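You operate a simulated robot arm through the tools that you are given. There is no shell and no other tool. Be economical: measure what you need, move in short steps, check, and stop when the job is done.

Carry out the task below with a simulated two-armed robot. There is one attempt and no reset: what you move stays moved.

JOB
Swap the blue label core on the air tester for the yellow label one and pump to 2 bar.
Fine: the old core goes in the red tray; shut the valve with the yellow knob. The tester slides, so hold it for valve and pump. Set down upright: core with the blue label, core with the yellow label.

The check looks at the end state, three seconds after you hand in, the way a careful person would. Anything else that was tipped, shoved, dropped, spilled or broken makes it a failure.

ROBOT AND FRAMES
Two 6-joint arms with two-finger parallel grippers on one trunk, on a base that drives. Base frame: it is fixed to the floor where the robot stands at the start and does not move with it; the origin is under the middle of the robot, x ahead of it, y to its left, z up. Readings come in m, rad, newtons and seconds.
The left shoulder is at the start at [0.06, 0.187, 1.197], the right one opposite. Places, roughly: bar with the blue tip [1.5, 0.75, 0.5]; bar with the red tip [1.5, -0.75, 1]; black button of the water tank [0.7, 0, 0.4]; black dial [0.9, 0.2, 0.9]; blue button of the winder [0.9, 0.4, 1.2]; blue dial [1.5, 0.6, 0.9]; carton former [1.25, -0.5, 1]; carton with the red label [1.5, -0.5, 0.25]; carton with the white label [1.5, -0.5, 0.25]; collar with the blue knob [0.5, 0.6, 1]; crank of the hand press [1.3, -0.6, 0.4]; crank of the winder [0.9, 0.4, 1.1]; dial of the can stand [0.6, -1.1, 1]; filter box [1, -1, 1]; filter slide [0.9, -0.9, 1]; gate arm of the bar guide [1.6, -1, 0.9]. Payload 1.57 kg a hand.
The tool frame of a hand sits at the grasp point between the pads (the TCP): z along the fingers, y along the line on which they close. The tips reach 0.03 m beyond it. The gripper opens to 0.11 m. The fingers are 0.024 m wide and 0.012 m thick; the gripper's body (0.048 by 0.112 m) begins 0.078 m behind the TCP.
Orientation is told as [roll, pitch, yaw] about the base's x, y, z axes, in that order, counted from this pose: with the fingers straight down and closing along the base's y, the tool's x points along the base's -x, its y along +y and its z along -z.

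CONTROLS
- The arms move only by the tool apply_moves. It takes "left_moves", "right_moves" or both (then of equal length, played together; a hand with none holds still); each is a list of rows, each an object of numbers (a shift or turn left out is 0, a gripper value left out holds the last): "x", "y", "z": the shift along the base's x, y, z in m; "rx", "ry", "rz": the turn, a rotation vector about the base's x, y, z in rad. In form: [{"x": .., "y": .., "z": .., "rx": .., "ry": .., "rz": ..}, ...]. A call has 1 to 20 rows; each row shifts and turns the commanded pose from where the row before left it. "left_gripper" and "right_gripper" are, for a hand that has rows, the opening in per cent of the stroke, from 0 (shut) to 100 (fully open), set as the call begins (left out, the last holds). Each row takes 0.2 s and may step no farther than 0.05 m and 0.15 rad from the row before; otherwise, or with a gripper value out of range, the whole call is refused. A pose out of reach is approached as far as the arm can. The call stops where the force on the tool passes 70 N (or 10 N more than at its start, if that is more) or the arm is blocked; 0.2 s more then pass. The fingers move at their own pace (about 0.153 m/s each) and stop on an object; they squeeze with about 21 N. The grip force told is the motor's: it shows also when the fingers shut on nothing. Time passes only in rows, and 0.2 s behind the last, so rows that do not move let the fingers close. The reply holds the time, the measured pose of the TCP, the force on the tool along the base axes, the opening and the grip force, in the units named above and with some noise, with the torque about the TCP (base axes, N m) and any sound that the robot's microphone picked up, and new pictures: "show" is both (left out), scene, wrist or none (wrist: the cameras of the hands that moved).
- Cameras (640 x 400 px; columns grow to the right, rows downward): "scene" is now at [0.0078, -0.019, 1.7345]; the picture's right is [-0.26, -0.97, 0.00], its down [-0.82, 0.22, -0.52] and it looks along [0.50, -0.14, -0.85] (base axes); focal length 278 px, centre (320, 200). "left" rides on the left gripper at [0.07, -0.016, -0.141] in its tool frame; the picture's right is [0.23, 0.97, 0.00], its down [-0.86, 0.20, -0.48] and it looks along [-0.47, 0.11, 0.88] (tool axes); focal length 222 px, centre (320, 200). "right" rides on the right gripper at [0.07, 0.016, -0.141] in its tool frame; the picture's right is [-0.23, 0.97, 0.00], its down [-0.86, -0.20, -0.48] and it looks along [-0.47, -0.11, 0.88] (tool axes); focal length 222 px, centre (320, 200). There is no depth. A picture from a camera that has moved, and an enlarged one, comes with that camera's place and axes in the base frame and with its lens. The place of the scene camera against the robot may be out by one fixed shift of up to 0.012 m in any direction.
- raise_lower(by): slides the trunk up (or, below 0, down) by that many m; the arms and the scene camera ride with it, the base frame stays. It gives what a move gives, with no picture.
- steer(legs): drives the robot by 1 to 6 legs, each [ahead, left, turn to the left] in m, m and rad, along the robot's own axes; the way and the turn of a leg run together, so that a leg with both is an arc; at most 1.5 m and 3.142 rad a leg. The arms and the cameras ride along, it lands a little off, and it stops where it bumps. It gives what a move gives, and a new picture of the scene camera.
- turn_head(pan, tilt): turns the head with the scene camera to pan (to the left, within 1.501 rad either way) and tilt (down, from -0.506 to 1.204), counted from straight ahead of the robot. It gives what a move gives, and a new picture of the scene camera.
- close_up(camera, box): a new picture of the part [left, top, right, bottom] of that camera's present view, enlarged. No time passes.
- job_done(): hands the job in; it is judged then, once.

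Go step by step. Nothing tells you exact positions but the pictures and the camera data: compare them with the known pose of the tool, close in by small moves and look again before you grip or let go. The budget is 120 turns and 260 pictures, counting those below and the enlarged ones. Unless the task says otherwise, let go and move clear before handing in, and close with one line.

The tools are called as a command line: name --argument value ..., lists and objects as JSON in quotes. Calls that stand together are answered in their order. apply_moves: Moves the arms, as the interface text tells. Its arguments: {"type":"object","properties":{"left_moves":{"type":"array","items":{"type":"object","properties":{"x":{"type":"number"},"y":{"type":"number"},"z":{"type":"number"},"rx":{"type":"number"},"ry":{"type":"number"},"rz":{"type":"number"}}}},"left_gripper":{"type":"number"},"right_moves":{"type":"array","items":{"type":"object","properties":{"x":{"type":"number"},"y":{"type":"number"},"z":{"type":"number"},"rx":{"type":"number"},"ry":{"type":"number"},"rz":{"type":"number"}}}},"right_gripper":{"type":"number"},"show":{"type":"string","enum":["both","scene","wrist","none"]}},"required":[]} The other tools are called the same way: raise_lower (by) slides the trunk up or down; steer (legs) drives the base; turn_head (pan, tilt) turns the head that bears the scene camera; close_up (camera, box) takes an enlarged picture of a part of a camera's view; job_done () hands the job in.

At the start:

```text
t: 0.0
left_tcp_pos: [0.4059, 0.031, 1.2965]
left_ee_rot: [0.001, -0.002, 0.001]
left_wrist_force: [-1.3, 0.5, -0.2]
left_torque: [0.02, 0.0, 0.01]
left_width: 0.1101
left_gripper_force: 0.0
right_tcp_pos: [0.2718, -0.3021, 1.2593]
right_ee_rot: [0.0, 0.0, 0.0]
right_wrist_force: [0.6, -0.5, -0.4]
right_torque: [-0.01, 0.03, 0.03]
right_width: 0.1099
right_gripper_force: 0.0
trunk travel left (down, up): [-0.825, 0.165]
robot x, y, heading: [-0.0002, 0.0015, 0.002]
head pan, tilt: [-0.265, 1.023]
```

scene: 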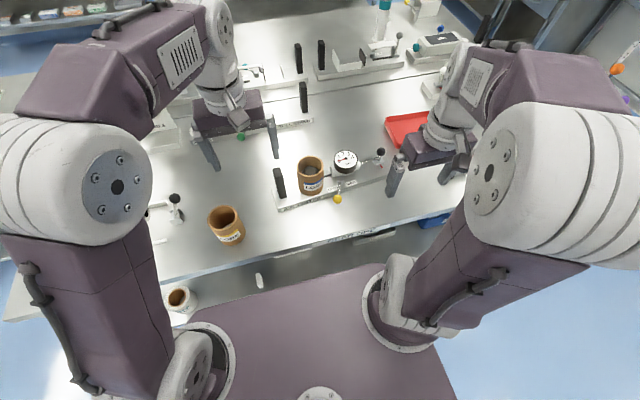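
right: 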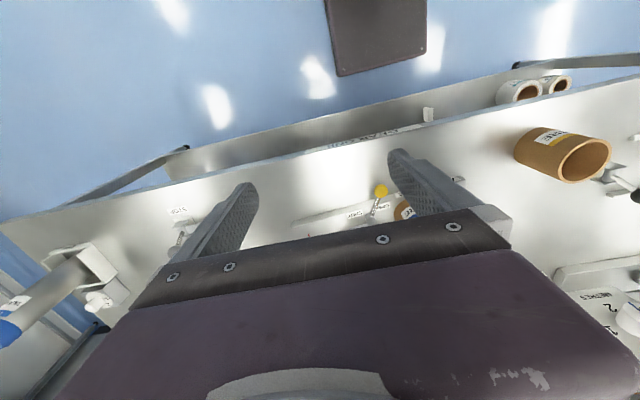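
left: 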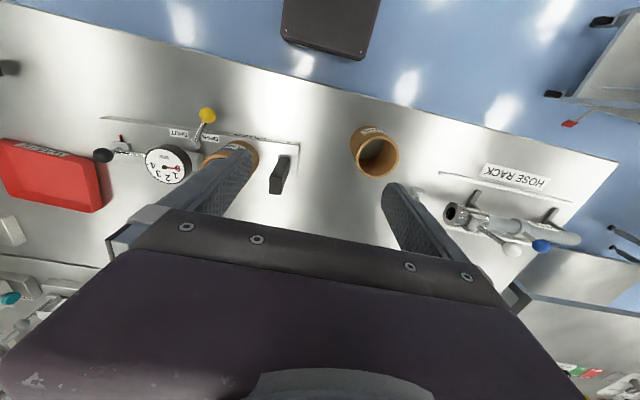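

I see an air tester with a core, gauge, black pump lever and yellow knob, another core to its left, and a red tray to its right. I'll zoom in to identify the labels.

close_up --camera "scene" --box '[180, 120, 480, 308]'

close_up --camera "left" --box '[0, 80, 420, 240]'

close_up --camera "scene" --box '[130, 190, 250, 310]'

close_up --camera "right" --box '[280, 60, 640, 260]'

```text
2.13 times, centred on (330, 214) of scene
camera zoom: at [0.0078, -0.019, 1.7345], right [-0.26, -0.97, 0.0], down [-0.82, 0.22, -0.52], along [0.5, -0.14, -0.85], focal length 591 px, centre (299, 170)
```

zoom: 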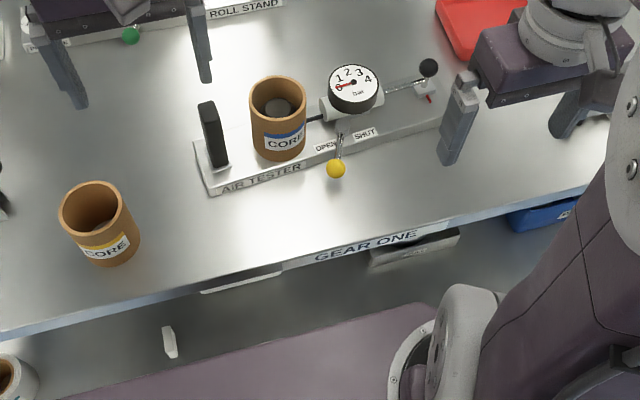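

```text
1.52 times, centred on (210, 160) of left
camera zoom: at [0.3352, 0.0157, 1.4381], right [-0.23, 0.97, 0.0], down [0.85, 0.2, 0.48], along [0.47, 0.11, -0.88], focal length 338 px, centre (488, 261)
```

zoom: 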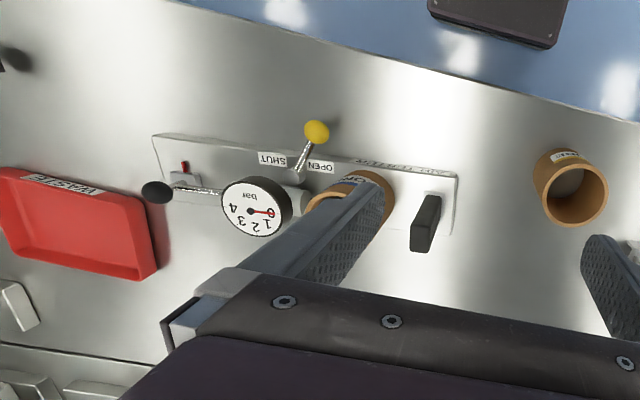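

```text
3.33 times, centred on (190, 250) of scene
camera zoom: at [0.0078, -0.019, 1.7345], right [-0.26, -0.97, 0.0], down [-0.82, 0.22, -0.52], along [0.5, -0.14, -0.85], focal length 926 px, centre (753, 33)
```

zoom: 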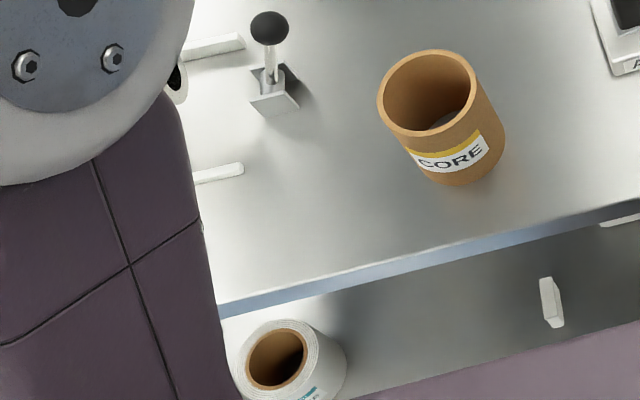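

```text
1.78 times, centred on (460, 160) of right
camera zoom: at [0.2025, -0.284, 1.4019], right [0.23, 0.97, 0.0], down [0.86, -0.2, 0.48], along [0.47, -0.11, -0.88], focal length 395 px, centre (71, 271)
```

zoom: 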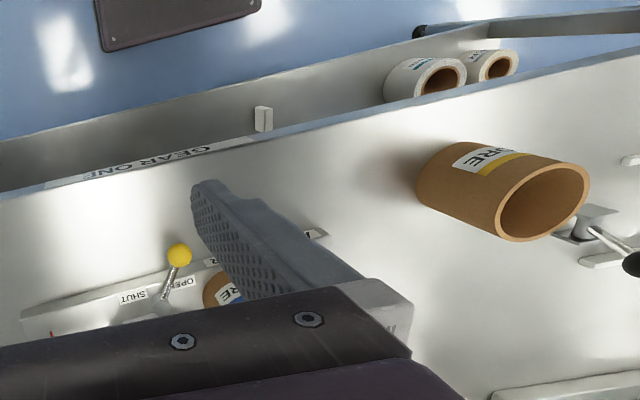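

The blue-label core sits on the tester near (0.52,-0.13), the yellow one stands near (0.436,0.147), and the table is at about z=0.92. Next I'll test how far a hand reaches at work height.

apply_moves --left_moves '[{"z": -0.045}, {"z": -0.045}, {"z": -0.045}, {"x": 0.0}]' --right_moves '[{"x": 0.04}, {"x": 0.04}, {"x": 0.04}, {"x": 0.0}]'

```text
t: 1.0
left_tcp_pos: [0.4049, 0.031, 1.1622]
left_ee_rot: [0.0, -0.002, 0.001]
left_wrist_force: [-1.0, -0.2, 0.0]
left_torque: [-0.02, 0.0, 0.01]
left_width: 0.1101
left_gripper_force: 0.0
right_tcp_pos: [0.3925, -0.2998, 1.2609]
right_ee_rot: [0.001, -0.001, 0.0]
right_wrist_force: [0.5, -0.2, 0.0]
right_torque: [0.01, -0.03, 0.02]
right_width: 0.1098
right_gripper_force: 0.1
trunk travel left (down, up): [-0.825, 0.165]
robot x, y, heading: [0.0007, 0.0003, -0.001]
head pan, tilt: [-0.265, 1.023]
camera scene: at [0.0066, -0.0187, 1.7345], right [-0.26, -0.97, 0.0], down [-0.82, 0.22, -0.52], along [0.5, -0.14, -0.85], focal length 278 px, centre (320, 200)
camera right: at [0.3226, -0.2835, 1.4024], right [0.23, 0.97, 0.0], down [0.85, -0.2, 0.48], along [0.47, -0.11, -0.88], focal length 222 px, centre (320, 200)
camera left: at [0.3357, 0.0153, 1.3035], right [-0.23, 0.97, 0.0], down [0.85, 0.2, 0.48], along [0.47, 0.11, -0.88], focal length 222 px, centre (320, 200)
```

scene: 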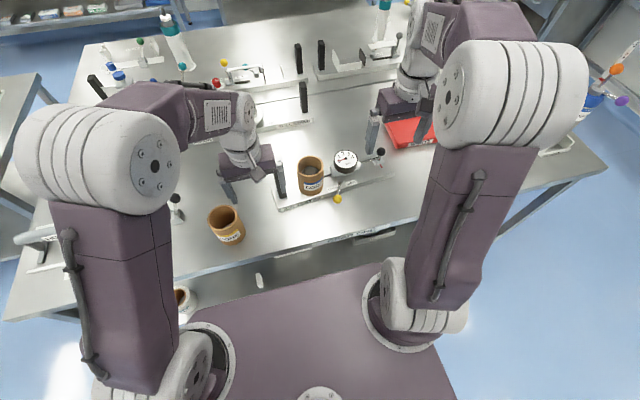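
right: 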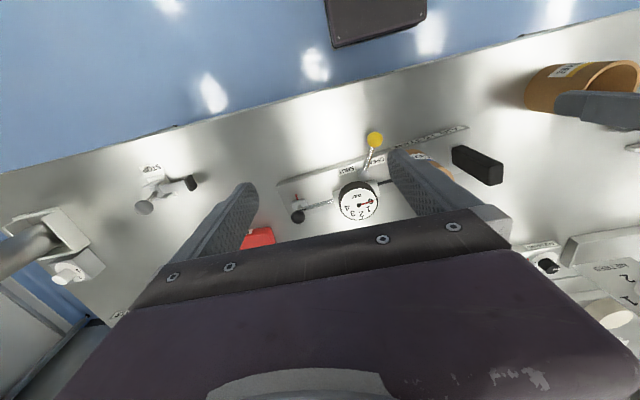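
left: 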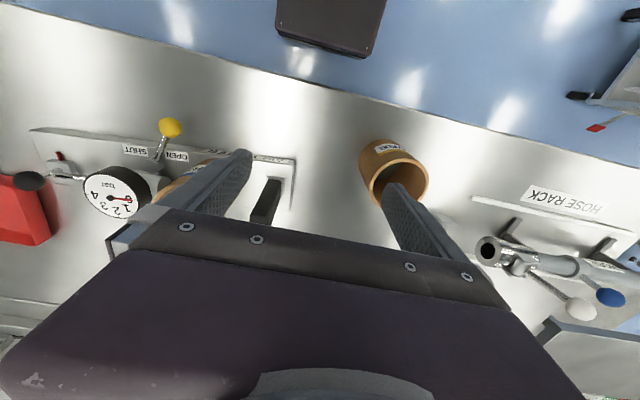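

The hands already reach x≈0.4 with the fingers down. I'll raise the left hand and lower the trunk a bit for more reach forward at table height.

apply_moves --left_moves '[{"z": 0.05}, {"z": 0.05}, {"z": 0.05}, {"z": 0.05}]' --right_moves '[{"z": 0.03}, {"z": 0.03}, {"z": 0.03}, {"z": 0.0}]' --show "none"

raise_lower --by -0.16

turn_head --pan -0.2 --tilt 0.85

```text
t: 2.0
left_tcp_pos: [0.405, 0.0304, 1.3617]
left_ee_rot: [-0.001, -0.001, -0.001]
left_wrist_force: [0.3, 0.5, -0.1]
left_torque: [0.0, -0.03, -0.01]
left_width: 0.1101
left_gripper_force: 0.1
right_tcp_pos: [0.3925, -0.3014, 1.3527]
right_ee_rot: [-0.001, 0.0, 0.001]
right_wrist_force: [-0.2, -0.6, 0.1]
right_torque: [-0.01, 0.03, 0.01]
right_width: 0.1099
right_gripper_force: 0.0
trunk travel left (down, up): [-0.825, 0.165]
robot x, y, heading: [0.0008, -0.0001, -0.002]
head pan, tilt: [-0.265, 1.023]
```

```text
t: 3.8
left_tcp_pos: [0.4048, 0.0308, 1.2008]
left_ee_rot: [0.0, 0.0, -0.001]
left_wrist_force: [-0.3, -0.7, 0.3]
left_torque: [-0.02, 0.02, 0.03]
left_width: 0.11
left_gripper_force: 0.1
right_tcp_pos: [0.3916, -0.3023, 1.1936]
right_ee_rot: [0.002, 0.001, 0.0]
right_wrist_force: [0.7, 1.0, 0.0]
right_torque: [-0.02, 0.0, -0.03]
right_width: 0.1099
right_gripper_force: 0.0
trunk travel left (down, up): [-0.665, 0.325]
robot x, y, heading: [0.0001, 0.0003, -0.002]
head pan, tilt: [-0.265, 1.023]
```

```text
t: 4.5
left_tcp_pos: [0.4053, 0.0311, 1.2009]
left_ee_rot: [0.001, -0.001, 0.0]
left_wrist_force: [0.2, 0.1, 0.0]
left_torque: [-0.02, 0.0, -0.01]
left_width: 0.1101
left_gripper_force: 0.1
right_tcp_pos: [0.3908, -0.301, 1.1922]
right_ee_rot: [0.001, 0.0, 0.0]
right_wrist_force: [0.0, -0.6, 0.4]
right_torque: [0.02, 0.03, 0.01]
right_width: 0.1102
right_gripper_force: 0.1
trunk travel left (down, up): [-0.665, 0.325]
robot x, y, heading: [-0.0007, -0.0043, 0.002]
head pan, tilt: [-0.201, 0.85]
camera scene: at [0.0185, -0.0167, 1.5872], right [-0.2, -0.98, 0.0], down [-0.74, 0.15, -0.66], along [0.65, -0.13, -0.75], focal length 278 px, centre (320, 200)
```

scene: 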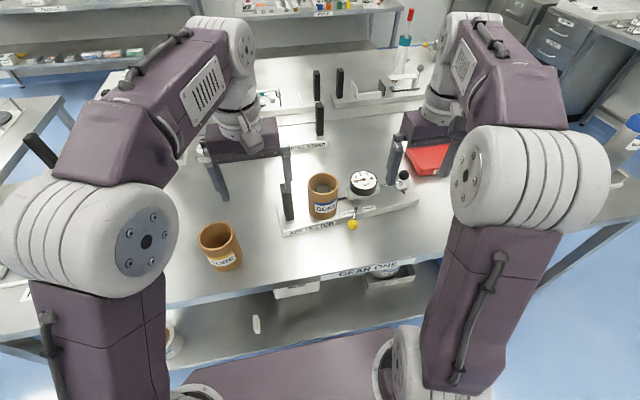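

The picture fits my earlier estimates. I'll turn both hands 90° so they close along x, which clears the gauge and handle, and bring them roughly above the two cores.

apply_moves --left_moves '[{"x": 0.0028, "y": 0.0105, "rz": -0.143}, {"x": 0.0028, "y": 0.0105, "rz": -0.143}, {"x": 0.0028, "y": 0.0105, "rz": -0.143}, {"x": 0.0028, "y": 0.0105, "rz": -0.143}, {"x": 0.0028, "y": 0.0105, "rz": -0.143}, {"x": 0.0028, "y": 0.0105, "rz": -0.143}, {"x": 0.0028, "y": 0.0105, "rz": -0.143}, {"x": 0.0028, "y": 0.0105, "rz": -0.143}, {"x": 0.0028, "y": 0.0105, "rz": -0.143}, {"x": 0.0028, "y": 0.0105, "rz": -0.143}, {"x": 0.0028, "y": 0.0105, "rz": -0.141}]' --right_moves '[{"x": 0.011, "y": 0.0127, "rz": 0.143}, {"x": 0.011, "y": 0.0127, "rz": 0.143}, {"x": 0.011, "y": 0.0127, "rz": 0.143}, {"x": 0.011, "y": 0.0127, "rz": 0.143}, {"x": 0.011, "y": 0.0127, "rz": 0.143}, {"x": 0.011, "y": 0.0127, "rz": 0.143}, {"x": 0.011, "y": 0.0127, "rz": 0.143}, {"x": 0.011, "y": 0.0127, "rz": 0.143}, {"x": 0.011, "y": 0.0127, "rz": 0.143}, {"x": 0.011, "y": 0.0127, "rz": 0.143}, {"x": 0.011, "y": 0.0127, "rz": 0.141}]'

```text
t: 7.0
left_tcp_pos: [0.437, 0.1476, 1.1995]
left_ee_rot: [-0.002, -0.002, -1.572]
left_wrist_force: [0.0, 0.0, 0.3]
left_torque: [-0.01, 0.02, -0.01]
left_width: 0.1099
left_gripper_force: 0.0
right_tcp_pos: [0.5141, -0.1611, 1.1892]
right_ee_rot: [0.0, 0.001, 1.572]
right_wrist_force: [-0.1, 0.9, -0.1]
right_torque: [0.0, 0.01, -0.02]
right_width: 0.1101
right_gripper_force: 0.1
trunk travel left (down, up): [-0.665, 0.325]
robot x, y, heading: [-0.0001, -0.0011, 0.001]
head pan, tilt: [-0.201, 0.85]
camera scene: at [0.0207, -0.0159, 1.5872], right [-0.2, -0.98, 0.0], down [-0.74, 0.15, -0.66], along [0.65, -0.13, -0.75], focal length 278 px, centre (320, 200)
camera right: at [0.4977, -0.2296, 1.3314], right [-0.97, 0.22, 0.0], down [0.2, 0.86, 0.48], along [0.11, 0.47, -0.88], focal length 222 px, centre (320, 200)
camera left: at [0.4218, 0.2173, 1.3418], right [0.97, 0.23, 0.0], down [0.2, -0.85, 0.48], along [0.11, -0.47, -0.88], focal length 222 px, centre (320, 200)
```

scene: 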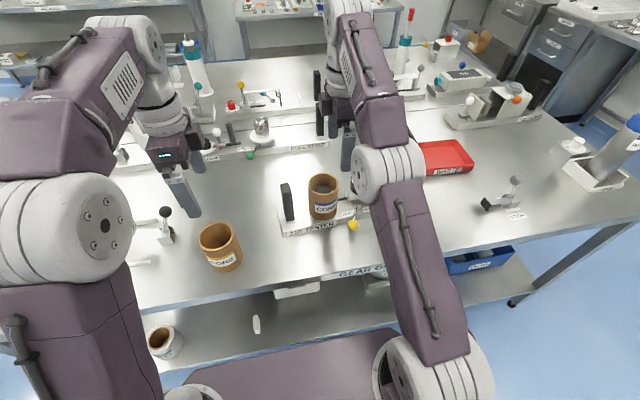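
right: 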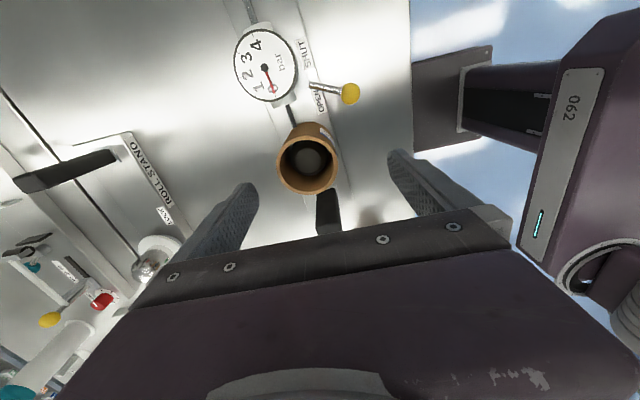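
left: 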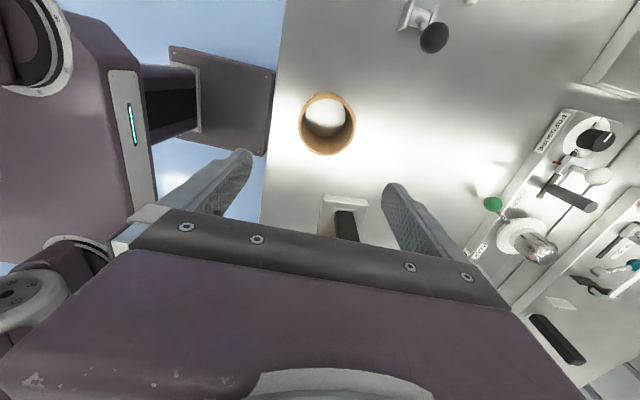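

Both hands are above their cores, and the cores look about 0.075–0.08 m wide. I'll zoom in on the rims to centre the hands accurately.

close_up --camera "right" --box '[220, 60, 380, 240]'

close_up --camera "left" --box '[260, 70, 400, 250]'

```text
2.22 times, centred on (300, 150) of right
camera zoom: at [0.4977, -0.2296, 1.3314], right [-0.97, 0.22, 0.0], down [0.2, 0.86, 0.48], along [0.11, 0.47, -0.88], focal length 494 px, centre (364, 311)
```

zoom: 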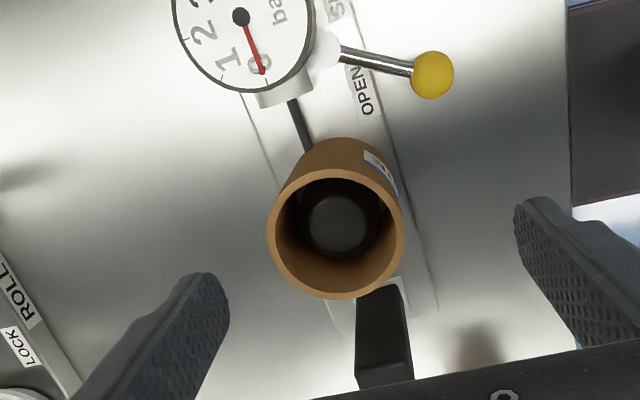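

```text
2.22 times, centred on (330, 160) of left
camera zoom: at [0.4218, 0.2173, 1.3418], right [0.97, 0.23, 0.0], down [0.2, -0.85, 0.48], along [0.11, -0.47, -0.88], focal length 494 px, centre (298, 289)
```

zoom: 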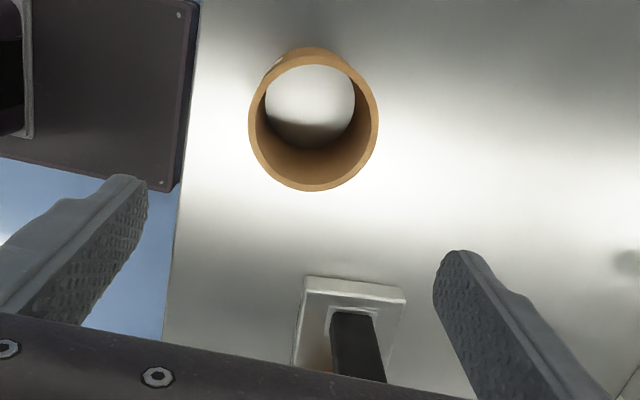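

The blue core's rim is centred near (0.537,-0.135,1.053) and the yellow's near (0.4445,0.161,1.02), both about 0.082 m wide. I'll centre both hands and drop to just above the rims.

apply_moves --left_moves '[{"x": 0.0075, "y": 0.0135, "z": -0.02}, {"z": -0.04}, {"z": -0.04}, {"z": -0.02}, {}]' --right_moves '[{"x": 0.0225, "y": 0.026}, {"z": -0.04}, {"z": -0.03}, {"z": -0.015}, {}]'

```text
t: 8.2
left_tcp_pos: [0.4425, 0.1577, 1.0812]
left_ee_rot: [-0.001, -0.002, -1.571]
left_wrist_force: [0.4, -0.9, 0.1]
left_torque: [0.0, 0.0, 0.0]
left_width: 0.1101
left_gripper_force: 0.0
right_tcp_pos: [0.5167, -0.1382, 1.0948]
right_ee_rot: [0.0, 0.001, 1.57]
right_wrist_force: [-1.3, -0.2, -0.4]
right_torque: [0.0, -0.04, -0.04]
right_width: 0.1098
right_gripper_force: 0.0
right hand out of reach, approached as far as the arm can: row 1
trunk travel left (down, up): [-0.665, 0.325]
robot x, y, heading: [-0.0003, -0.0018, -0.004]
head pan, tilt: [-0.201, 0.85]
camera scene: at [0.018, -0.0171, 1.5872], right [-0.2, -0.98, 0.0], down [-0.74, 0.15, -0.66], along [0.65, -0.13, -0.75], focal length 278 px, centre (320, 200)
camera right: at [0.4998, -0.2071, 1.2375], right [-0.97, 0.23, 0.0], down [0.2, 0.85, 0.48], along [0.11, 0.47, -0.88], focal length 222 px, centre (320, 200)
camera left: at [0.4266, 0.2277, 1.2235], right [0.97, 0.23, 0.0], down [0.2, -0.85, 0.48], along [0.11, -0.47, -0.88], focal length 222 px, centre (320, 200)
```

scene: 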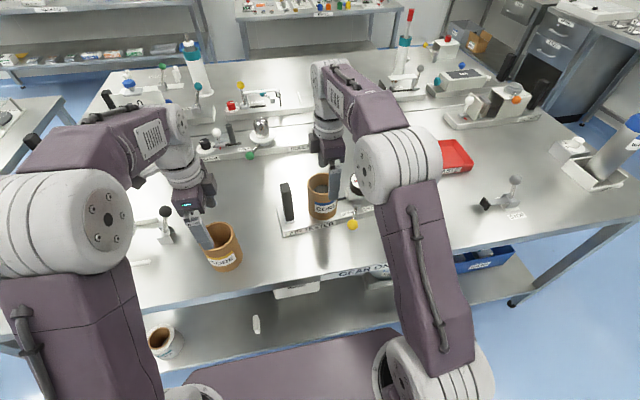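
right: 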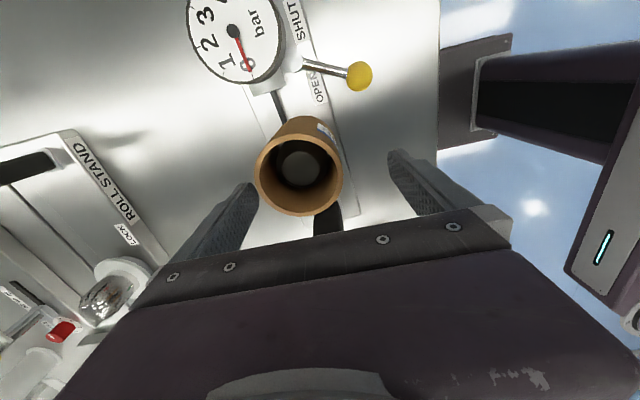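
left: 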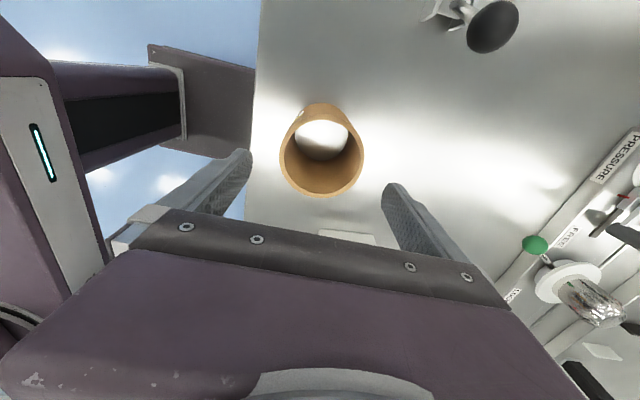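

The right arm runs out of reach at x≈0.517, so the base must go forward. I'll lift the hands and look down to check the clearance between the base and the table.

apply_moves --left_moves '[{"z": 0.04}, {"z": 0.04}, {"z": 0.04}]' --right_moves '[{"z": 0.04}, {"z": 0.04}, {"z": 0.03}]' --show "none"

turn_head --pan 0 --tilt 1.2

```text
t: 8.9
left_tcp_pos: [0.4439, 0.1609, 1.2027]
left_ee_rot: [0.0, -0.001, -1.569]
left_wrist_force: [0.0, -0.4, 0.4]
left_torque: [0.03, -0.05, 0.0]
left_width: 0.1097
left_gripper_force: 0.1
right_tcp_pos: [0.5066, -0.1383, 1.1916]
right_ee_rot: [0.001, 0.0, 1.569]
right_wrist_force: [-0.5, -0.2, 0.0]
right_torque: [-0.01, -0.01, -0.01]
right_width: 0.11
right_gripper_force: 0.1
right hand out of reach, approached as far as the arm can: row 3
trunk travel left (down, up): [-0.665, 0.325]
robot x, y, heading: [-0.0026, 0.0008, -0.002]
head pan, tilt: [-0.201, 0.85]
```

```text
t: 9.8
left_tcp_pos: [0.4432, 0.1601, 1.2004]
left_ee_rot: [0.0, -0.002, -1.571]
left_wrist_force: [-0.6, -0.6, -0.4]
left_torque: [0.0, 0.04, -0.03]
left_width: 0.1102
left_gripper_force: 0.1
right_tcp_pos: [0.5075, -0.1387, 1.1926]
right_ee_rot: [0.0, 0.001, 1.572]
right_wrist_force: [0.1, 0.0, 0.0]
right_torque: [-0.01, 0.03, 0.01]
right_width: 0.1099
right_gripper_force: 0.0
trunk travel left (down, up): [-0.665, 0.325]
robot x, y, heading: [0.001, 0.0027, -0.003]
head pan, tilt: [0.0, 1.201]
camera scene: at [-0.0018, -0.0011, 1.5636], right [0.0, -1.0, 0.0], down [-0.93, 0.0, -0.36], along [0.36, 0.0, -0.93], focal length 278 px, centre (320, 200)
```

scene: 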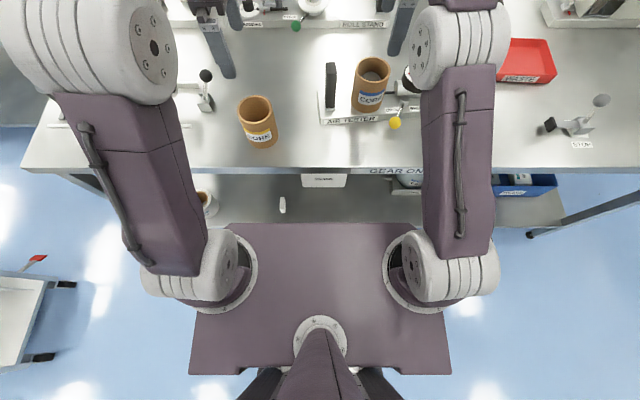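

The torso's front is about 0.16 m from the table edge. I'll drive forward 0.12 m and 0.1 m to the right.

steer --legs '[[0.12, -0.1, 0]]'

raise_lower --by 0.06

```text
t: 11.2
left_tcp_pos: [0.5626, 0.0595, 1.2013]
left_ee_rot: [-0.001, -0.002, -1.572]
left_wrist_force: [-0.5, -0.6, 0.6]
left_torque: [-0.02, 0.01, 0.05]
left_width: 0.11
left_gripper_force: 0.1
right_tcp_pos: [0.6245, -0.2383, 1.1939]
right_ee_rot: [-0.002, 0.001, 1.57]
right_wrist_force: [-0.5, -0.8, -0.5]
right_torque: [-0.01, -0.01, -0.04]
right_width: 0.11
right_gripper_force: 0.0
trunk travel left (down, up): [-0.665, 0.325]
robot x, y, heading: [0.1226, -0.1035, -0.003]
head pan, tilt: [0.0, 1.201]
camera scene: at [0.1166, -0.1006, 1.5635], right [0.0, -1.0, 0.0], down [-0.93, 0.0, -0.36], along [0.36, 0.0, -0.93], focal length 278 px, centre (320, 200)
```

scene: 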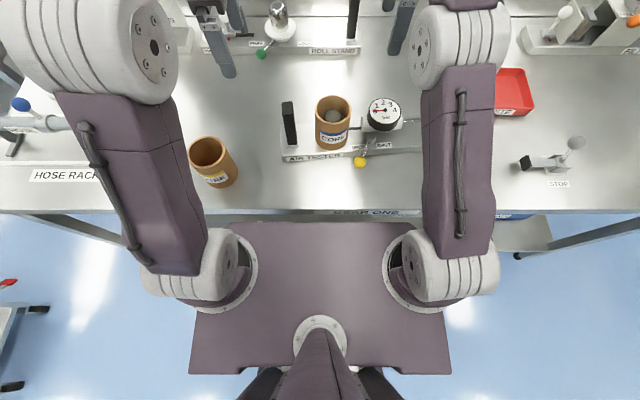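

```text
t: 12.2
left_tcp_pos: [0.5629, 0.0594, 1.2601]
left_ee_rot: [0.0, 0.0, -1.572]
left_wrist_force: [-0.8, -1.0, 0.1]
left_torque: [-0.01, 0.0, -0.02]
left_width: 0.1101
left_gripper_force: 0.0
right_tcp_pos: [0.6259, -0.2386, 1.2532]
right_ee_rot: [0.0, -0.001, 1.571]
right_wrist_force: [-0.3, -0.2, -0.3]
right_torque: [0.02, 0.0, 0.01]
right_width: 0.11
right_gripper_force: 0.0
trunk travel left (down, up): [-0.725, 0.265]
robot x, y, heading: [0.1206, -0.0997, 0.004]
head pan, tilt: [0.0, 1.201]
```

The drive went well. Now I'll place both hands over the cores again.

apply_moves --left_moves '[{"x": -0.03, "y": 0.025}, {"x": -0.03, "y": 0.025}, {"x": -0.03, "y": 0.025, "z": -0.03}, {"x": -0.029, "y": 0.0265, "z": -0.03}, {}]' --right_moves '[{"x": -0.022, "y": 0.026, "z": -0.03}, {"x": -0.022, "y": 0.026, "z": -0.035}, {"x": -0.022, "y": 0.026, "z": -0.035}, {"x": -0.023, "y": 0.0255, "z": -0.035}, {}]'

```text
t: 13.4
left_tcp_pos: [0.4446, 0.159, 1.2042]
left_ee_rot: [-0.002, 0.0, -1.569]
left_wrist_force: [0.7, 0.8, 0.9]
left_torque: [0.01, 0.04, -0.01]
left_width: 0.1101
left_gripper_force: 0.1
right_tcp_pos: [0.5375, -0.1365, 1.1166]
right_ee_rot: [0.001, -0.003, 1.57]
right_wrist_force: [-0.3, -0.4, -0.3]
right_torque: [0.03, -0.03, 0.01]
right_width: 0.1097
right_gripper_force: 0.1
trunk travel left (down, up): [-0.725, 0.265]
robot x, y, heading: [0.1194, -0.1022, -0.003]
head pan, tilt: [0.0, 1.201]
camera scene: at [0.1191, -0.1027, 1.6235], right [0.0, -1.0, 0.0], down [-0.93, 0.0, -0.36], along [0.36, 0.0, -0.93], focal length 278 px, centre (320, 200)
camera right: at [0.5215, -0.204, 1.2587], right [-0.97, 0.23, 0.0], down [0.2, 0.85, 0.48], along [0.11, 0.47, -0.88], focal length 222 px, centre (320, 200)
camera left: at [0.4297, 0.2298, 1.3455], right [0.97, 0.23, 0.0], down [0.2, -0.85, 0.48], along [0.11, -0.47, -0.88], focal length 222 px, centre (320, 200)
```

scene: 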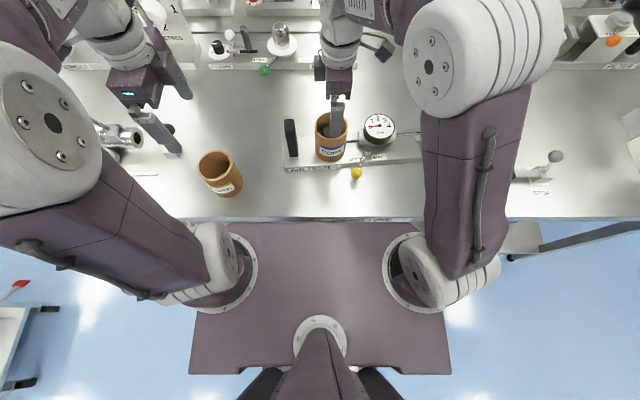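
right: 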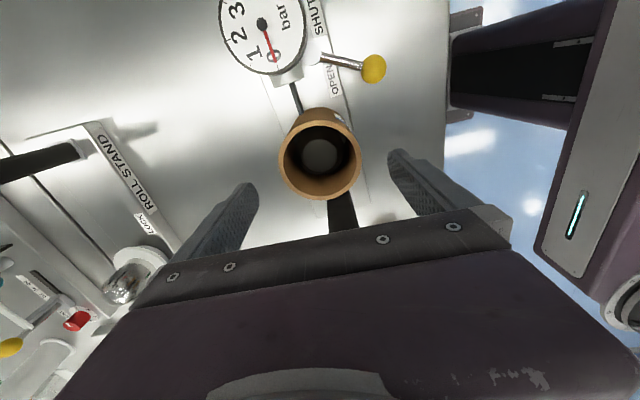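
left: 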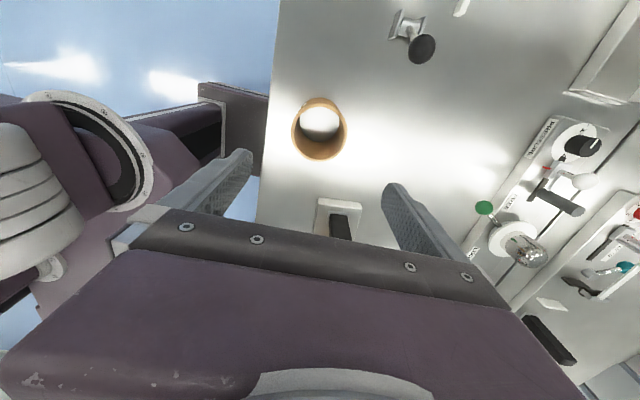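

The right hand is centred on the blue core, so I'll lower it and close.

apply_moves --right_moves '[{"z": -0.04}, {"z": -0.035}, {"z": -0.022}, {}]' --show "wrist"

apply_moves --right_moves '[{}, {}, {}, {}]' --right_gripper 0 --show "both"

```text
t: 14.4
left_tcp_pos: [0.4449, 0.1604, 1.2046]
left_ee_rot: [-0.001, -0.002, -1.572]
left_wrist_force: [0.4, -1.0, -0.1]
left_torque: [0.02, 0.01, 0.02]
left_width: 0.1102
left_gripper_force: 0.0
right_tcp_pos: [0.5353, -0.1357, 1.0189]
right_ee_rot: [-0.001, 0.001, 1.571]
right_wrist_force: [0.7, -0.4, 0.0]
right_torque: [0.03, -0.03, -0.02]
right_width: 0.1101
right_gripper_force: 0.0
trunk travel left (down, up): [-0.725, 0.265]
robot x, y, heading: [0.1221, -0.1011, -0.0]
head pan, tilt: [0.0, 1.201]
camera right: at [0.52, -0.204, 1.1614], right [-0.97, 0.23, 0.0], down [0.2, 0.85, 0.48], along [0.11, 0.47, -0.88], focal length 222 px, centre (320, 200)
```

right: 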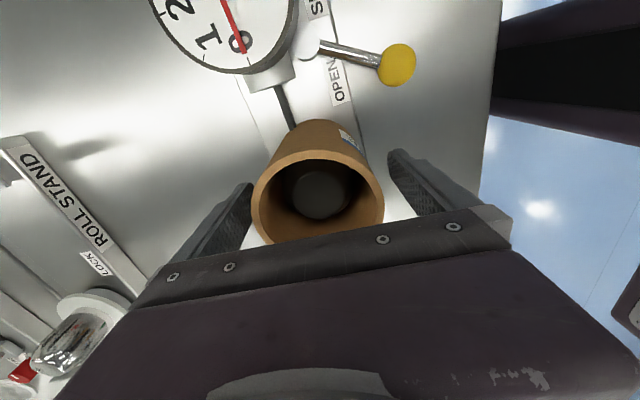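

```text
t: 15.4
left_tcp_pos: [0.4457, 0.1599, 1.2038]
left_ee_rot: [-0.001, -0.002, -1.571]
left_wrist_force: [0.5, 0.6, -0.5]
left_torque: [-0.02, 0.0, 0.03]
left_width: 0.1096
left_gripper_force: 0.0
right_tcp_pos: [0.5359, -0.1353, 1.0196]
right_ee_rot: [0.001, 0.001, 1.57]
right_wrist_force: [0.6, 0.4, 0.5]
right_torque: [-0.02, -0.01, 0.02]
right_width: 0.0842
right_gripper_force: 21.2
trunk travel left (down, up): [-0.725, 0.265]
robot x, y, heading: [0.12, -0.1007, 0.001]
head pan, tilt: [0.0, 1.201]
camera scene: at [0.1182, -0.1017, 1.6235], right [0.0, -1.0, 0.0], down [-0.93, 0.0, -0.36], along [0.36, 0.0, -0.93], focal length 278 px, centre (320, 200)
camera right: at [0.5204, -0.2041, 1.1616], right [-0.97, 0.23, 0.0], down [0.2, 0.85, 0.48], along [0.11, 0.47, -0.88], focal length 222 px, centre (320, 200)
```

scene: 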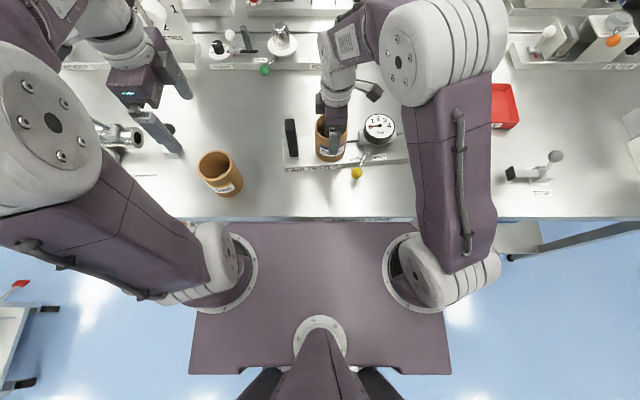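
right: 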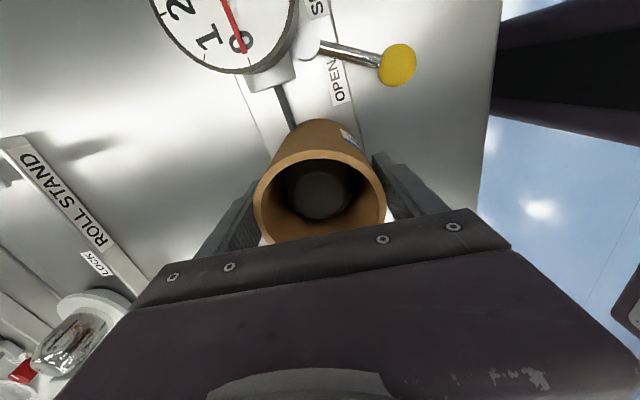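

The blue core is gripped (0.084 m wide). I'll lift it straight up.

apply_moves --right_moves '[{"z": 0.02}, {"z": 0.02}, {"z": 0.03}, {"z": 0.03}, {"z": 0.03}, {"z": 0.03}, {"z": 0.02}, {}]'

```text
t: 17.2
left_tcp_pos: [0.4451, 0.1605, 1.2046]
left_ee_rot: [-0.001, -0.001, -1.57]
left_wrist_force: [0.9, -0.4, 0.3]
left_torque: [0.06, -0.02, -0.01]
left_width: 0.1099
left_gripper_force: 0.0
right_tcp_pos: [0.5391, -0.1363, 1.202]
right_ee_rot: [0.0, 0.001, 1.572]
right_wrist_force: [-0.2, 0.8, -0.8]
right_torque: [-0.01, 0.0, -0.03]
right_width: 0.0843
right_gripper_force: 21.3
trunk travel left (down, up): [-0.725, 0.265]
robot x, y, heading: [0.1197, -0.1014, -0.004]
head pan, tilt: [0.0, 1.201]
camera scene: at [0.1183, -0.1017, 1.6235], right [0.0, -1.0, 0.0], down [-0.93, 0.0, -0.36], along [0.36, 0.0, -0.93], focal length 278 px, centre (320, 200)
camera right: at [0.5232, -0.2047, 1.3441], right [-0.97, 0.23, 0.0], down [0.2, 0.86, 0.48], along [0.11, 0.47, -0.88], focal length 222 px, centre (320, 200)
```

scene: 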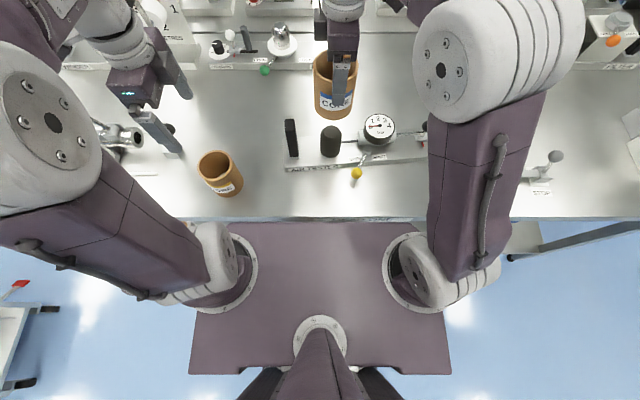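
right: 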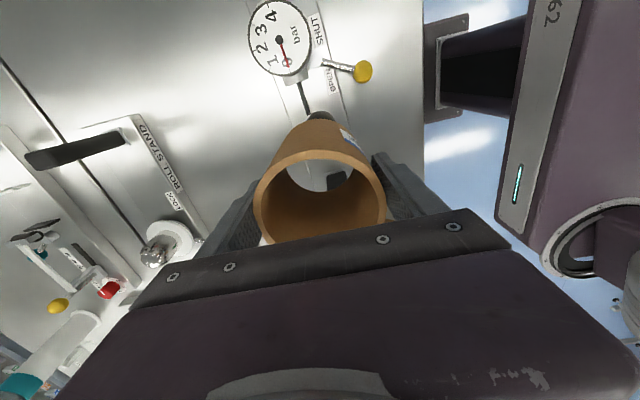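

The blue core is off the peg. I'll drive right to bring the tray in reach.

steer --legs '[[0, -0.33, 0]]'

```text
t: 19.4
left_tcp_pos: [0.4448, -0.1648, 1.2036]
left_ee_rot: [-0.001, -0.003, -1.568]
left_wrist_force: [-0.7, 0.3, 0.2]
left_torque: [0.0, 0.0, 0.0]
left_width: 0.11
left_gripper_force: 0.0
right_tcp_pos: [0.5395, -0.4619, 1.2025]
right_ee_rot: [0.0, 0.001, 1.574]
right_wrist_force: [0.3, 0.2, -0.6]
right_torque: [-0.01, 0.06, -0.01]
right_width: 0.0844
right_gripper_force: 20.7
trunk travel left (down, up): [-0.725, 0.265]
robot x, y, heading: [0.12, -0.428, 0.004]
head pan, tilt: [0.0, 1.201]
camera scene: at [0.1185, -0.428, 1.6235], right [0.0, -1.0, 0.0], down [-0.93, 0.0, -0.36], along [0.36, 0.0, -0.93], focal length 278 px, centre (320, 200)
```

scene: 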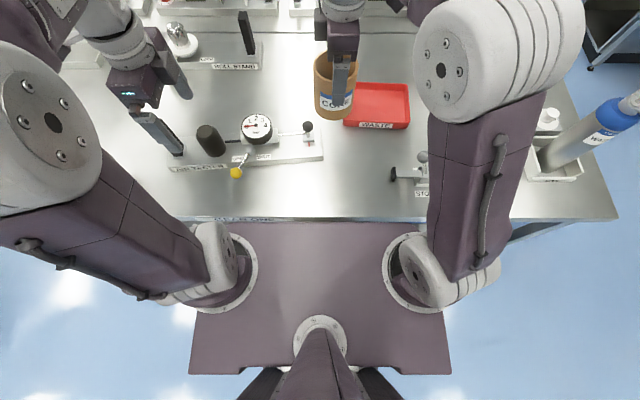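

The tray is centred around (0.70,-0.61). I'll move the core toward it at a lower height.

apply_moves --right_moves '[{"x": 0.01, "y": -0.03, "z": -0.02}, {"x": 0.02, "y": -0.03, "z": -0.02}, {"x": 0.03, "y": -0.03, "z": -0.02}, {"x": 0.03, "y": -0.03, "z": -0.02}, {"x": 0.03, "y": -0.028, "z": -0.02}, {"x": 0.02}, {}]'

```text
t: 20.9
left_tcp_pos: [0.4442, -0.1646, 1.2035]
left_ee_rot: [0.0, -0.004, -1.568]
left_wrist_force: [-0.5, 1.4, 0.2]
left_torque: [-0.01, -0.03, 0.0]
left_width: 0.1099
left_gripper_force: 0.1
right_tcp_pos: [0.6802, -0.6101, 1.1006]
right_ee_rot: [-0.001, 0.0, 1.574]
right_wrist_force: [0.6, -0.9, -0.8]
right_torque: [-0.03, 0.0, -0.01]
right_width: 0.0843
right_gripper_force: 21.0
trunk travel left (down, up): [-0.725, 0.265]
robot x, y, heading: [0.1172, -0.4313, 0.004]
head pan, tilt: [0.0, 1.201]
camera scene: at [0.1178, -0.4294, 1.6235], right [0.0, -1.0, 0.0], down [-0.93, 0.0, -0.36], along [0.36, 0.0, -0.93], focal length 278 px, centre (320, 200)
camera right: at [0.6642, -0.6795, 1.2429], right [-0.97, 0.22, 0.0], down [0.2, 0.86, 0.48], along [0.11, 0.47, -0.88], focal length 222 px, centre (320, 200)
```

scene: 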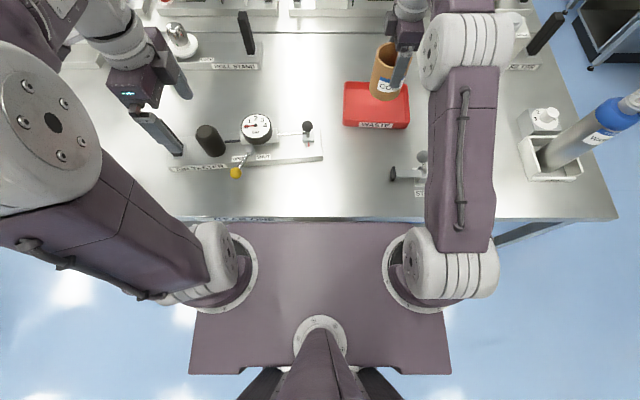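
right: 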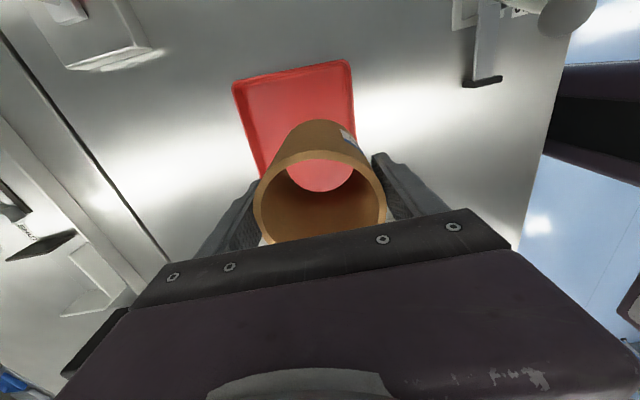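

The core is over the tray. I'll lower it most of the way and check.

apply_moves --right_moves '[{"x": 0.012, "y": 0.004, "z": -0.03}, {"z": -0.03}, {"z": -0.02}, {}]'

turn_head --pan -0.35 --tilt 0.9

close_up --camera "scene" --box '[240, 80, 400, 240]'

```text
t: 21.9
left_tcp_pos: [0.4454, -0.1665, 1.2029]
left_ee_rot: [-0.001, -0.002, -1.567]
left_wrist_force: [0.5, -0.5, 0.6]
left_torque: [-0.01, -0.01, 0.0]
left_width: 0.11
left_gripper_force: 0.1
right_tcp_pos: [0.6923, -0.606, 1.0223]
right_ee_rot: [0.0, 0.0, 1.576]
right_wrist_force: [1.2, -0.6, -1.1]
right_torque: [0.0, -0.01, 0.01]
right_width: 0.0841
right_gripper_force: 20.7
trunk travel left (down, up): [-0.725, 0.265]
robot x, y, heading: [0.1209, -0.4283, 0.0]
head pan, tilt: [0.0, 1.201]
camera scene: at [0.119, -0.4294, 1.6235], right [0.0, -1.0, 0.0], down [-0.93, 0.0, -0.36], along [0.36, 0.0, -0.93], focal length 278 px, centre (320, 200)
camera right: at [0.6759, -0.6742, 1.1634], right [-0.97, 0.22, 0.0], down [0.2, 0.86, 0.48], along [0.11, 0.47, -0.88], focal length 222 px, centre (320, 200)
```

scene: 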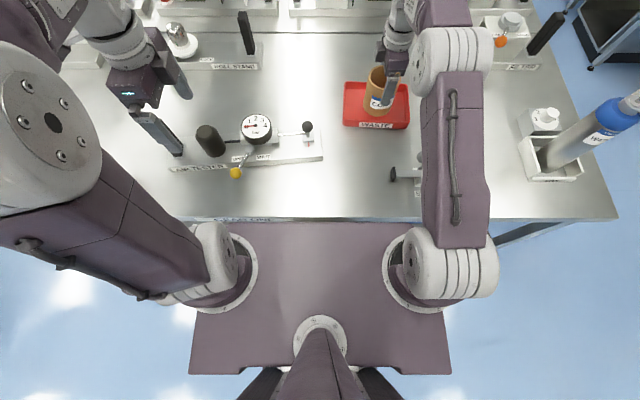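
right: 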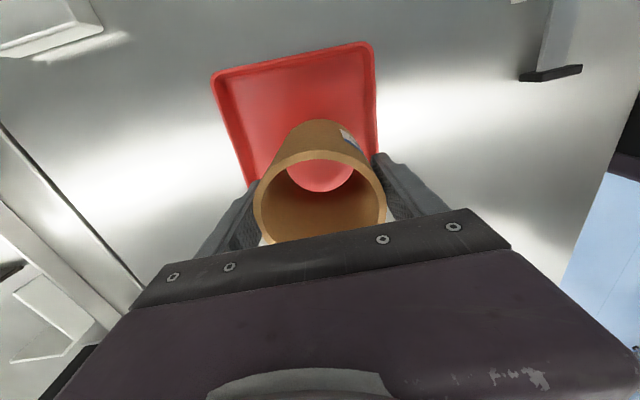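

```text
t: 22.8
left_tcp_pos: [0.4445, -0.1658, 1.204]
left_ee_rot: [0.001, -0.002, -1.568]
left_wrist_force: [-0.3, -0.4, 0.0]
left_torque: [0.01, 0.02, 0.03]
left_width: 0.11
left_gripper_force: 0.1
right_tcp_pos: [0.6919, -0.6047, 1.0217]
right_ee_rot: [0.0, -0.001, 1.575]
right_wrist_force: [-1.0, 0.1, -1.0]
right_torque: [0.0, -0.01, 0.01]
right_width: 0.0842
right_gripper_force: 21.1
trunk travel left (down, up): [-0.725, 0.265]
robot x, y, heading: [0.1214, -0.4304, 0.001]
head pan, tilt: [-0.351, 0.901]
camera scene: at [0.1336, -0.4554, 1.6433], right [-0.34, -0.94, 0.0], down [-0.74, 0.27, -0.62], along [0.58, -0.21, -0.78], focal length 278 px, centre (320, 200)
```

scene: 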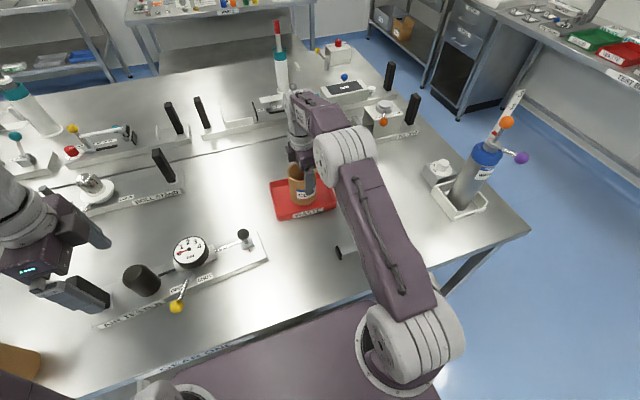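

```text
2.50 times, centred on (320, 160) of scene
camera zoom: at [0.1336, -0.4554, 1.6433], right [-0.34, -0.94, 0.0], down [-0.74, 0.27, -0.62], along [0.58, -0.21, -0.78], focal length 695 px, centre (320, 300)
```

zoom: 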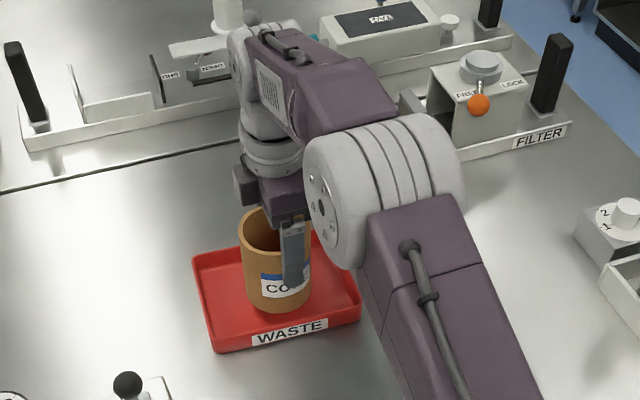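

The core is inside the red "WASTE" tray outline. I'll lower it in small steps until it touches.

apply_moves --right_moves '[{"z": -0.006}, {"z": -0.006}, {"z": -0.004}, {}]' --show "none"

apply_moves --right_moves '[{"z": -0.004}, {"z": -0.003}, {}]' --show "none"

close_up --camera "scene" --box '[240, 130, 360, 230]'

```text
t: 23.8
left_tcp_pos: [0.4444, -0.1668, 1.2038]
left_ee_rot: [0.001, -0.001, -1.567]
left_wrist_force: [-0.3, 0.0, 0.1]
left_torque: [-0.02, -0.03, 0.02]
left_width: 0.1099
left_gripper_force: 0.1
right_tcp_pos: [0.6917, -0.6057, 1.0056]
right_ee_rot: [-0.001, 0.001, 1.573]
right_wrist_force: [-0.4, 1.3, -1.1]
right_torque: [-0.02, 0.02, 0.0]
right_width: 0.084
right_gripper_force: 21.0
trunk travel left (down, up): [-0.725, 0.265]
robot x, y, heading: [0.1167, -0.43, 0.007]
head pan, tilt: [-0.351, 0.901]
```

```text
t: 24.6
left_tcp_pos: [0.4441, -0.1665, 1.2037]
left_ee_rot: [0.0, -0.003, -1.566]
left_wrist_force: [0.7, 1.1, -0.5]
left_torque: [-0.02, 0.01, 0.01]
left_width: 0.1101
left_gripper_force: 0.0
right_tcp_pos: [0.6928, -0.6062, 0.9989]
right_ee_rot: [0.001, 0.0, 1.573]
right_wrist_force: [0.6, 0.3, -1.4]
right_torque: [-0.01, 0.01, 0.01]
right_width: 0.0843
right_gripper_force: 20.9
trunk travel left (down, up): [-0.725, 0.265]
robot x, y, heading: [0.1217, -0.4275, 0.003]
head pan, tilt: [-0.351, 0.901]
```

```text
4.00 times, centred on (300, 180) of scene
camera zoom: at [0.1337, -0.4555, 1.6433], right [-0.34, -0.94, 0.0], down [-0.74, 0.27, -0.62], along [0.58, -0.21, -0.78], focal length 1112 px, centre (400, 280)
```

zoom: 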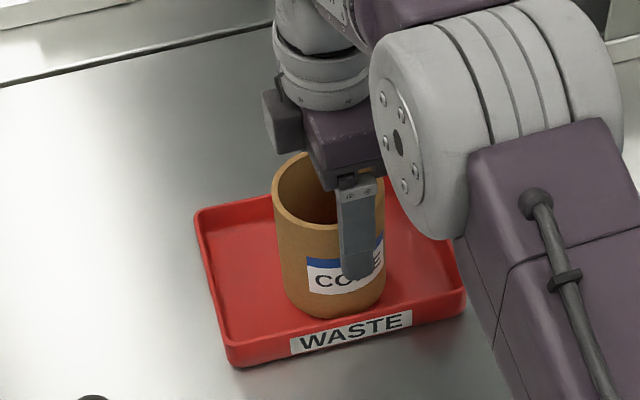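

No contact yet, so I'll keep lowering in small steps.

apply_moves --right_moves '[{"z": -0.003}, {"z": -0.003}, {}]' --show "none"

apply_moves --right_moves '[{"z": -0.002}, {"z": -0.002}, {}]' --show "none"

close_up --camera "scene" --box '[240, 130, 360, 230]'

```text
t: 25.4
left_tcp_pos: [0.4452, -0.1665, 1.2051]
left_ee_rot: [0.0, -0.003, -1.567]
left_wrist_force: [-0.2, -0.7, -0.4]
left_torque: [0.0, 0.04, -0.01]
left_width: 0.1101
left_gripper_force: 0.1
right_tcp_pos: [0.6918, -0.6056, 0.994]
right_ee_rot: [-0.001, -0.001, 1.574]
right_wrist_force: [0.9, -1.2, 6.9]
right_torque: [0.01, 0.19, 0.04]
right_width: 0.0844
right_gripper_force: 20.9
trunk travel left (down, up): [-0.725, 0.265]
robot x, y, heading: [0.1176, -0.4287, -0.0]
head pan, tilt: [-0.351, 0.901]
```

```text
t: 26.2
left_tcp_pos: [0.4432, -0.1661, 1.2043]
left_ee_rot: [-0.001, -0.001, -1.566]
left_wrist_force: [0.1, 0.1, 0.7]
left_torque: [-0.01, -0.03, 0.01]
left_width: 0.1098
left_gripper_force: 0.0
right_tcp_pos: [0.6914, -0.606, 0.9901]
right_ee_rot: [-0.003, 0.001, 1.575]
right_wrist_force: [6.4, -1.1, 18.9]
right_torque: [0.24, 0.1, -0.11]
right_width: 0.0845
right_gripper_force: 20.6
trunk travel left (down, up): [-0.725, 0.265]
robot x, y, heading: [0.1183, -0.4292, 0.004]
head pan, tilt: [-0.351, 0.901]
```

```text
4.00 times, centred on (300, 180) of scene
camera zoom: at [0.132, -0.4549, 1.6435], right [-0.34, -0.94, 0.0], down [-0.74, 0.27, -0.62], along [0.58, -0.21, -0.78], focal length 1112 px, centre (400, 280)
```

zoom: 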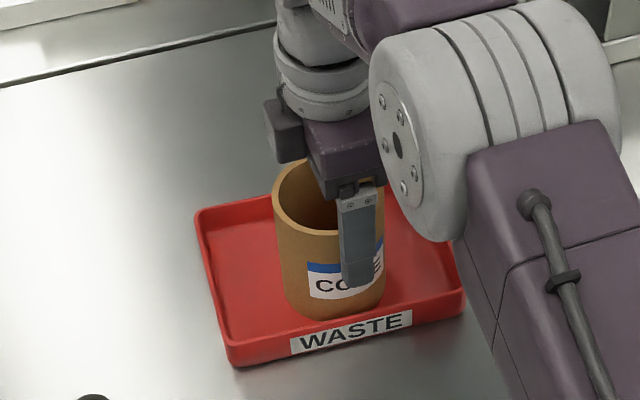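

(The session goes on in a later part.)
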